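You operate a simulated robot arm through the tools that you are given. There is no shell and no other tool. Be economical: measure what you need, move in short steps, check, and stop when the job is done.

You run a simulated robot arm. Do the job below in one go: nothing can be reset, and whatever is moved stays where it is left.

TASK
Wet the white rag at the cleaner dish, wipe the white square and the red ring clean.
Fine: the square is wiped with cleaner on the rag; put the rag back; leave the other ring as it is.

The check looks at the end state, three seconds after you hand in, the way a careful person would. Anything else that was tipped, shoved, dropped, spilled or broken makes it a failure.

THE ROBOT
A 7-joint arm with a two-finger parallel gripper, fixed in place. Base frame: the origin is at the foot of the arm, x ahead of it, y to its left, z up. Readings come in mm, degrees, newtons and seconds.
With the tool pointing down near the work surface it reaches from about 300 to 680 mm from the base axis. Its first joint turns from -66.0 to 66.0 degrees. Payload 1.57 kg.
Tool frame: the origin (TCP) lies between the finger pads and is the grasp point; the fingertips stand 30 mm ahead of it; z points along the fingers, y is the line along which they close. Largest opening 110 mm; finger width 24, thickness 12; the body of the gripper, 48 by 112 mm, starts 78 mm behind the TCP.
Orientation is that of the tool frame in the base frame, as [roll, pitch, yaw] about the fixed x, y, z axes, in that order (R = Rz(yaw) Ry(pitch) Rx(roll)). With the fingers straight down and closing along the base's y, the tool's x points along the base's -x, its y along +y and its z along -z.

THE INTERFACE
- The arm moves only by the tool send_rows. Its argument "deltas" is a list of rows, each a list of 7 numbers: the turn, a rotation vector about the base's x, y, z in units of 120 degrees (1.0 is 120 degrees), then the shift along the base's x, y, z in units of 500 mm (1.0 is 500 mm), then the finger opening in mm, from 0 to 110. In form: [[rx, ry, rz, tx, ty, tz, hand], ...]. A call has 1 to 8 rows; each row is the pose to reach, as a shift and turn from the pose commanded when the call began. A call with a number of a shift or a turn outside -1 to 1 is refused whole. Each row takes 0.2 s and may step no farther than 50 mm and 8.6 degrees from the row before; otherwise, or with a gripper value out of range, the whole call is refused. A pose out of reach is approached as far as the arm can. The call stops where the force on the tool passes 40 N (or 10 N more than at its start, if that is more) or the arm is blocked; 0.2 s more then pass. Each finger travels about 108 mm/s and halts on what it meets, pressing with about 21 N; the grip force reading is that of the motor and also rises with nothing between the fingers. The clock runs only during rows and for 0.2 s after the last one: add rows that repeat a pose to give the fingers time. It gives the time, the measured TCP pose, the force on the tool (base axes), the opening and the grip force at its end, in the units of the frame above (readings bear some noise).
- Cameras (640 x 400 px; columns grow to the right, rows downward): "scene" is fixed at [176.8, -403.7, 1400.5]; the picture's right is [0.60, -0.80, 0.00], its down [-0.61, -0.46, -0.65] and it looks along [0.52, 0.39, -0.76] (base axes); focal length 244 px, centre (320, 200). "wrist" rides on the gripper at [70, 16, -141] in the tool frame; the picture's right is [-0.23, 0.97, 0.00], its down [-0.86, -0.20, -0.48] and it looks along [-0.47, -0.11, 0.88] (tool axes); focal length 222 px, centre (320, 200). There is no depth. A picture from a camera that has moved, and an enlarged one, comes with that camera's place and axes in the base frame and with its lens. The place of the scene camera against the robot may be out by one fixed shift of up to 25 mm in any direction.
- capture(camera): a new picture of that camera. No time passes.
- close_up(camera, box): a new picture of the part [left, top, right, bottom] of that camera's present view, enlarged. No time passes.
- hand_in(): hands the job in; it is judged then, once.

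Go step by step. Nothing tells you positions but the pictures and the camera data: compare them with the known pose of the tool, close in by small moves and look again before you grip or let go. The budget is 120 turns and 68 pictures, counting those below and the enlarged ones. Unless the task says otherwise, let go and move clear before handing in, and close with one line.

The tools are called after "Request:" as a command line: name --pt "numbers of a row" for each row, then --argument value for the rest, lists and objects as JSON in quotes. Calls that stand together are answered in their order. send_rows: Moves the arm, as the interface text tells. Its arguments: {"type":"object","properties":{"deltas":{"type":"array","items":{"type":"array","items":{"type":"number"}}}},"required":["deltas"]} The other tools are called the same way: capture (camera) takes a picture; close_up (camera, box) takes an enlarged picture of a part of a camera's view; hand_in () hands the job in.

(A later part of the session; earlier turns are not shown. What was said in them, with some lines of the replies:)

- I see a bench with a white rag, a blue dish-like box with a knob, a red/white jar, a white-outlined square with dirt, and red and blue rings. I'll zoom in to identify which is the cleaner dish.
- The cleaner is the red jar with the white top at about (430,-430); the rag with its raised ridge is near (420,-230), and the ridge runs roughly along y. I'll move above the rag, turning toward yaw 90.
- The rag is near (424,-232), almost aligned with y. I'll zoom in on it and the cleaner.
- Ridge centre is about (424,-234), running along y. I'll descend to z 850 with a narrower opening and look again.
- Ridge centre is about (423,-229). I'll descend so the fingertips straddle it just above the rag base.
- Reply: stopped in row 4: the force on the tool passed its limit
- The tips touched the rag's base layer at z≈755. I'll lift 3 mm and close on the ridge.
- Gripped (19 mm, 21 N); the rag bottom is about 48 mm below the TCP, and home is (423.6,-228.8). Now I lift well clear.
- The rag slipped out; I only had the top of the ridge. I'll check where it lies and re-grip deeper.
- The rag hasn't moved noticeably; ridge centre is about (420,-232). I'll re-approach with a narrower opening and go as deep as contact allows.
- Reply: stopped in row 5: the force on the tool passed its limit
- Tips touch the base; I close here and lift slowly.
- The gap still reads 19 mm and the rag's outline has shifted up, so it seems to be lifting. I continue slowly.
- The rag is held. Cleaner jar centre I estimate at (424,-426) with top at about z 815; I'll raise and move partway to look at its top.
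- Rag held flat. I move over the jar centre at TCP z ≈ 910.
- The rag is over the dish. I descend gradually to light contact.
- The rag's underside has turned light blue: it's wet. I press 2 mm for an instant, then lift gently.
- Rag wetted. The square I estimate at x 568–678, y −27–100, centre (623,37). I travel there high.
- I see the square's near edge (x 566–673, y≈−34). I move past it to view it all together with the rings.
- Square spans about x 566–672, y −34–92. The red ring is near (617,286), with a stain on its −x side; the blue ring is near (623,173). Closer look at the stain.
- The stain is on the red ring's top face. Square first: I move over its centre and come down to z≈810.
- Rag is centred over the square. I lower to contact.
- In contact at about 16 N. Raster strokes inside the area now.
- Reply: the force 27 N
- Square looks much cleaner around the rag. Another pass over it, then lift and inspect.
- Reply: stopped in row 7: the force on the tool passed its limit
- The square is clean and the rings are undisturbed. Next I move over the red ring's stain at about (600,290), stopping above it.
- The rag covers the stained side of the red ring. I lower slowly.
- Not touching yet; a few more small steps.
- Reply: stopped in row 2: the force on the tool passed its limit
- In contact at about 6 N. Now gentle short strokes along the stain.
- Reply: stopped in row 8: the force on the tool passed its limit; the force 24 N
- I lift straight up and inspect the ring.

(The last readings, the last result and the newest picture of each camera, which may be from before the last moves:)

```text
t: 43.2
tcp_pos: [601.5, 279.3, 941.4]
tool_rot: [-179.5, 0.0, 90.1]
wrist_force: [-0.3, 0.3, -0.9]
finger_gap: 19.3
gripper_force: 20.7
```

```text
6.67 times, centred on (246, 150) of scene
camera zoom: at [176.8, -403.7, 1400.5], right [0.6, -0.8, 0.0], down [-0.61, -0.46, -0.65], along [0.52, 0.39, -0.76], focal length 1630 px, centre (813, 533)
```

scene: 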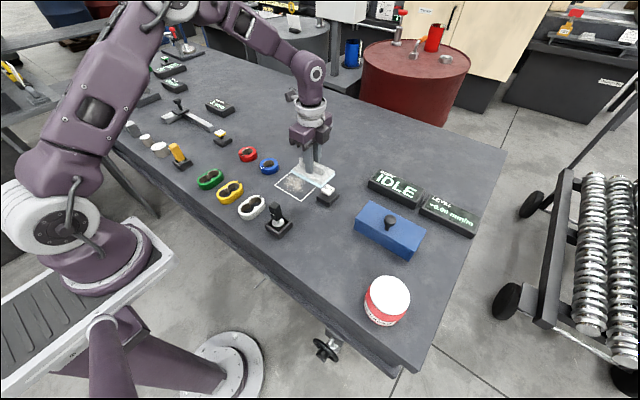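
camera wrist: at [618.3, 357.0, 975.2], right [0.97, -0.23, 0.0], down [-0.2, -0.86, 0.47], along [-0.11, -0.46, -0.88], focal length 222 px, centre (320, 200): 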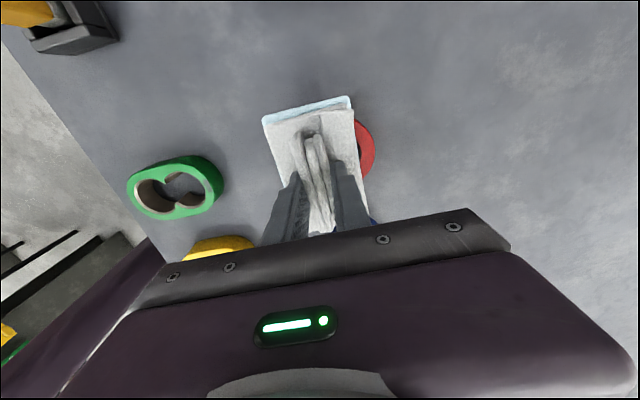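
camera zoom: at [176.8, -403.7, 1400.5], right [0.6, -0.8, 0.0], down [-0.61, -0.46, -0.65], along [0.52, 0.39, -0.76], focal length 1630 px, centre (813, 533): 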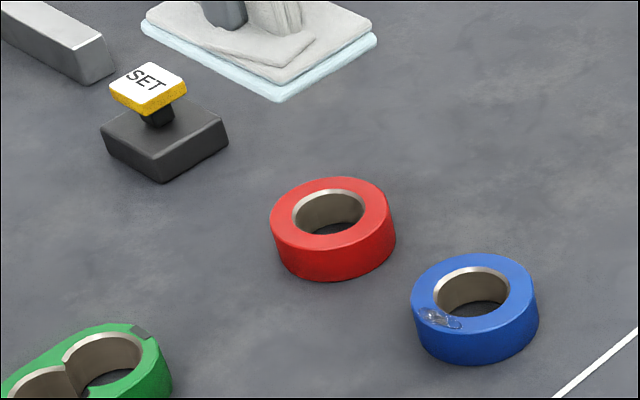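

The red ring is clean and hasn't moved; blue is untouched. I carry the rag back to its home at (421,-232).

Request:
send_rows --pt "0 0 0 -0.03 -0.0852 0 0" --pt "0 0 0 -0.06 -0.1704 0 0" --pt "0 0 0 -0.09 -0.2556 0 0" --pt "0 0 0 -0.12 -0.3408 0 0" --pt "0 0 0 -0.15 -0.426 0 0" --pt "0 0 0 -0.18 -0.5112 0 0" --pt "0 0 0 -0.21 -0.5964 0 0" --pt "0 0 0 -0.24 -0.6816 0 0"

Request:
send_rows --pt "0 0 0 -0.03 -0.0852 0 0" --pt "0 0 0 -0.06 -0.1704 0 0" --pt "0 0 0 -0.09 -0.2556 0 0" --pt "0 0 0 -0.12 -0.3408 0 0" --pt "0 0 0 -0.12 -0.3408 0 0"

```text
t: 45.0
tcp_pos: [481.0, -61.8, 938.9]
tool_rot: [-179.7, 0.1, 90.0]
wrist_force: [-0.2, 0.3, -0.3]
finger_gap: 19.4
gripper_force: 21.0
```

```text
t: 46.2
tcp_pos: [420.6, -232.6, 938.5]
tool_rot: [-179.6, 0.1, 90.0]
wrist_force: [-0.3, 0.2, -0.4]
finger_gap: 19.0
gripper_force: 20.9
```

I'm above the rag's home; lowering to just above the surface.

Request:
send_rows --pt "0 0 0 0 0 -0.08 0" --pt "0 0 0 0 0 -0.16 0" --pt "0 0 0 0 0 -0.23 0" --pt "0 0 0 0 0 -0.27 0" --pt "0 0 0 0 0 -0.29 0" --pt "0 0 0 0 0 -0.3 0" --pt "0 0 0 0 0 -0.303 0" --pt "0 0 0 0 0 -0.303 0"

Request:
close_up --camera "scene" --box '[280, 210, 376, 290]'

```text
t: 48.0
tcp_pos: [421.3, -232.5, 789.7]
tool_rot: [-179.6, 0.1, 90.1]
wrist_force: [0.4, -0.9, -0.6]
finger_gap: 19.3
gripper_force: 21.0
```

```text
5.00 times, centred on (328, 250) of scene
camera zoom: at [176.8, -403.8, 1400.5], right [0.6, -0.8, 0.0], down [-0.61, -0.46, -0.65], along [0.52, 0.39, -0.76], focal length 1222 px, centre (280, -50)
```

zoom: 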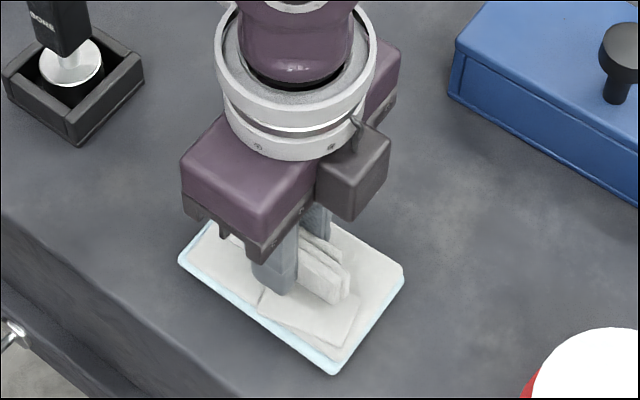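

It lines up with its original outline. A few mm more to touch down.

Request:
send_rows --pt "0 0 0 0 0 -0.004 0" --pt "0 0 0 0 0 -0.006 0" --pt "0 0 0 0 0 -0.006 0"

```text
t: 48.8
tcp_pos: [421.5, -232.0, 787.2]
tool_rot: [-179.6, 0.0, 90.0]
wrist_force: [0.6, 0.0, -0.3]
finger_gap: 19.0
gripper_force: 21.1
```

Request:
send_rows --pt "0 0 0 0 0 -0.003 0" --pt "0 0 0 0 0 -0.003 0"

```text
t: 49.4
tcp_pos: [421.9, -231.5, 786.0]
tool_rot: [-179.8, 0.1, 90.0]
wrist_force: [-6.9, 3.0, 30.2]
finger_gap: 19.0
gripper_force: 21.0
```

Down on the surface. I open and lift away.

Request:
send_rows --pt "0 0 0 0 0 0.003 19" --pt "0 0 0 0 0 0.004 40" --pt "0 0 0 0 0 0.004 50" --pt "0 0 0 0 0 0.02 50" --pt "0 0 0 0 0 0.06 50" --pt "0 0 0 0 0 0.14 50" --pt "0 0 0 0 0 0.22 50" --pt "0 0 0 0 0 0.3 50"

Request:
send_rows --pt "0 0 0 -0.04 0.06 0.04 60" --pt "0 0 0 -0.08 0.12 0.08 80" --pt "0 0 0 -0.12 0.18 0.12 100" --pt "0 0 0 -0.16 0.24 0.16 110" --pt "0 0 0 -0.16 0.3 0.2 110" --pt "0 0 0 -0.16 0.36 0.24 110"

Request:
capture --camera "scene"

Request:
close_up --camera "scene" --box '[280, 210, 376, 290]'

```text
t: 51.2
tcp_pos: [422.2, -231.6, 936.0]
tool_rot: [-179.7, 0.1, 90.0]
wrist_force: [0.5, -0.3, 1.2]
finger_gap: 50.1
gripper_force: 0.1
```

```text
t: 52.6
tcp_pos: [341.4, -52.6, 1056.7]
tool_rot: [-179.5, 0.1, 90.0]
wrist_force: [-1.0, -0.8, 0.0]
finger_gap: 110.2
gripper_force: 0.1
```

```text
26 pictures are left
```

scene: 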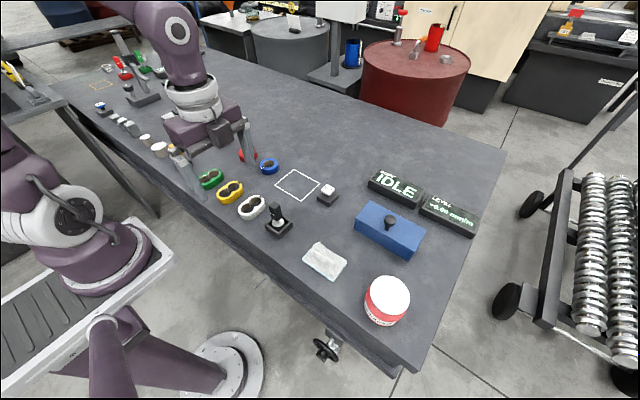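

```text
5.00 times, centred on (328, 250) of scene
camera zoom: at [176.8, -403.8, 1400.5], right [0.6, -0.8, 0.0], down [-0.61, -0.46, -0.65], along [0.52, 0.39, -0.76], focal length 1222 px, centre (280, -50)
```

zoom: 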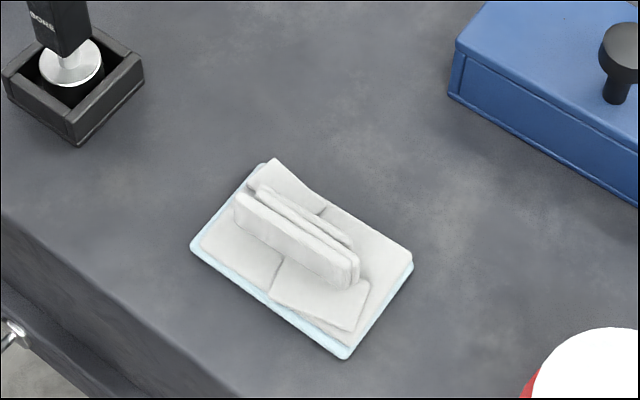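

Everything looks clean and in place, but the rag looks about 12 mm off its starting spot. I'll go back over it at the earlier reference pose to compare.

Request:
send_rows --pt "0 0 0 0 -0.06 -0.04 110" --pt "0 0 0 0 -0.12 -0.08 90" --pt "0 0 0 0.04 -0.18 -0.12 60" --pt "0 0 0 0.08 -0.24 -0.16 60" --pt "0 0 0 0.12 -0.3 -0.22 60" --pt "0 0 0 0.16 -0.35 -0.29 60" --pt "0 0 0 0.165 -0.352 -0.36 60" --pt "0 0 0 0.165 -0.352 -0.412 60"

Request:
close_up --camera "wrist" --box '[200, 70, 440, 220]'

```text
t: 54.4
tcp_pos: [425.3, -229.4, 851.4]
tool_rot: [-179.7, 0.1, 90.0]
wrist_force: [0.4, -0.7, -0.1]
finger_gap: 60.0
gripper_force: 0.1
```

```text
2.67 times, centred on (320, 145) of wrist
camera zoom: at [441.9, -159.1, 991.4], right [0.97, -0.23, -0.01], down [-0.2, -0.85, 0.48], along [-0.11, -0.47, -0.88], focal length 592 px, centre (320, 347)
```

zoom: 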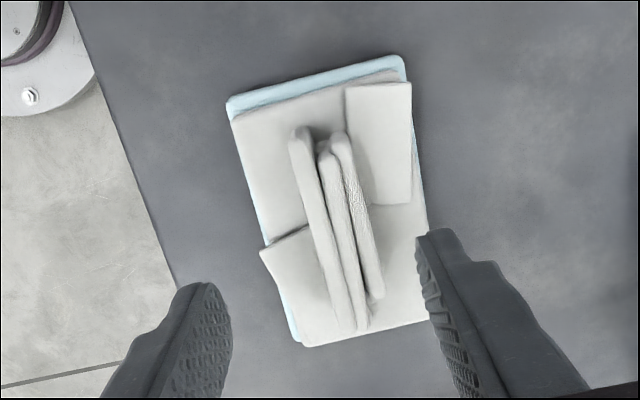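

The rag got dragged about 12 mm in +x on release. I'll regrip slightly higher, shift it back, and release without pressing.

Request:
send_rows --pt "0 0 0 0.014 0 -0.04 50" --pt "0 0 0 0.014 0 -0.08 46" --pt "0 0 0 0.014 0 -0.11 46" --pt "0 0 0 0.014 0 -0.126 46" --pt "0 0 0 0.014 0 -0.126 20" --pt "0 0 0 0.014 0 -0.126 0" --pt "0 0 0 0.014 0 -0.126 0"

```text
t: 56.0
tcp_pos: [430.9, -227.9, 787.9]
tool_rot: [-179.6, 0.2, 90.1]
wrist_force: [1.6, -0.2, 1.1]
finger_gap: 19.4
gripper_force: 21.1
```

Gripped. Small lift, shift back by (−11,−4) mm, lower again.

Request:
send_rows --pt "0 0 0 0 0 0.003 0" --pt "0 0 0 0 0 0.008 0" --pt "0 0 0 -0.011 -0.004 0.008 0" --pt "0 0 0 -0.022 -0.008 0.008 0" --pt "0 0 0 -0.022 -0.008 0.003 0" --pt "0 0 0 -0.022 -0.008 0.001 0" --pt "0 0 0 -0.022 -0.008 0.001 0"

```text
t: 57.6
tcp_pos: [421.1, -231.9, 787.4]
tool_rot: [-179.6, 0.0, 90.0]
wrist_force: [-1.9, -0.6, 7.2]
finger_gap: 19.2
gripper_force: 20.7
```

Light contact. Now I open while easing up slightly and rise clear.

Request:
send_rows --pt "0 0 0 0 0 0.003 22" --pt "0 0 0 0 0 0.01 30" --pt "0 0 0 0 0 0.02 44" --pt "0 0 0 0 0 0.06 50" --pt "0 0 0 0 0 0.128 60" --pt "0 0 0 0 0 0.128 60"

Request:
close_up --camera "wrist" --box '[200, 70, 440, 220]'

```text
t: 59.0
tcp_pos: [420.6, -232.1, 852.1]
tool_rot: [-179.6, 0.1, 90.0]
wrist_force: [-0.4, 0.3, 0.8]
finger_gap: 60.0
gripper_force: 0.2
```

```text
2.67 times, centred on (320, 145) of wrist
camera zoom: at [437.8, -160.6, 992.2], right [0.97, -0.23, -0.01], down [-0.2, -0.85, 0.48], along [-0.12, -0.47, -0.88], focal length 592 px, centre (320, 347)
```

zoom: 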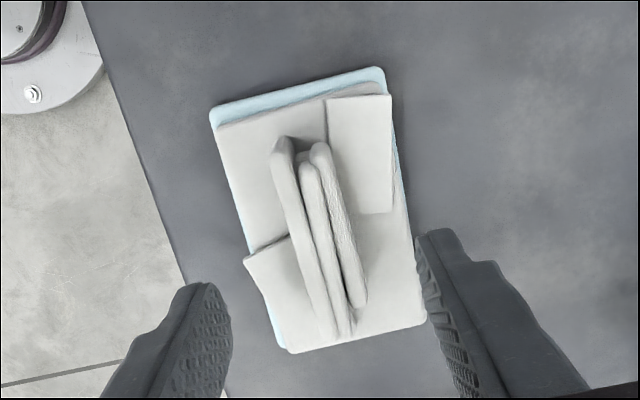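

The rag is back within about a millimetre of its starting place. I retreat and check the final state.

Request:
send_rows --pt "0 0 0 0 0 0.08 60" --pt "0 0 0 0 0 0.16 60" --pt "0 0 0 -0.04 0.04 0.24 60" --pt "0 0 0 -0.08 0.1 0.3 80" --pt "0 0 0 -0.12 0.16 0.34 110" --pt "0 0 0 -0.14 0.2 0.4 110" --pt "0 0 0 -0.14 0.2 0.4 110"

Request:
close_up --camera "scene" --box '[190, 120, 430, 330]'

```text
t: 60.6
tcp_pos: [351.7, -130.5, 1053.8]
tool_rot: [-179.6, 0.0, 89.9]
wrist_force: [-0.4, -0.1, 0.7]
finger_gap: 110.0
gripper_force: 0.2
```

```text
1.90 times, centred on (310, 225) of scene
camera zoom: at [176.8, -403.7, 1400.5], right [0.6, -0.8, 0.0], down [-0.61, -0.46, -0.65], along [0.52, 0.39, -0.76], focal length 466 px, centre (339, 152)
```

zoom: 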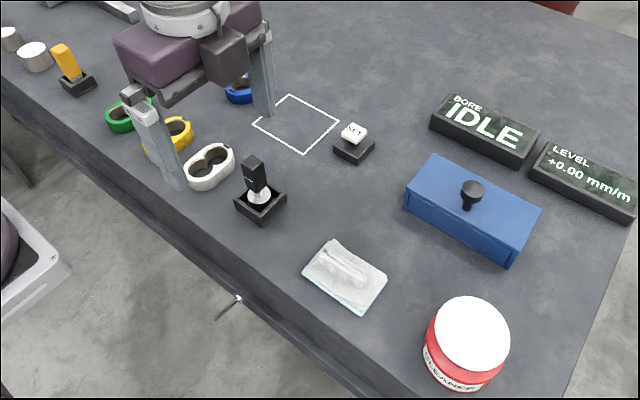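

The square is clean, the rag is home and everything else stands where it was. I'm handing in.

Request:
hand_in

```text
The job is handed in.
```

The job is handed in: I wet the rag at the cleaner dish and wiped the white square and the red ring clean. The rag is back in its place, the blue ring still has its stain, and nothing else looks moved.
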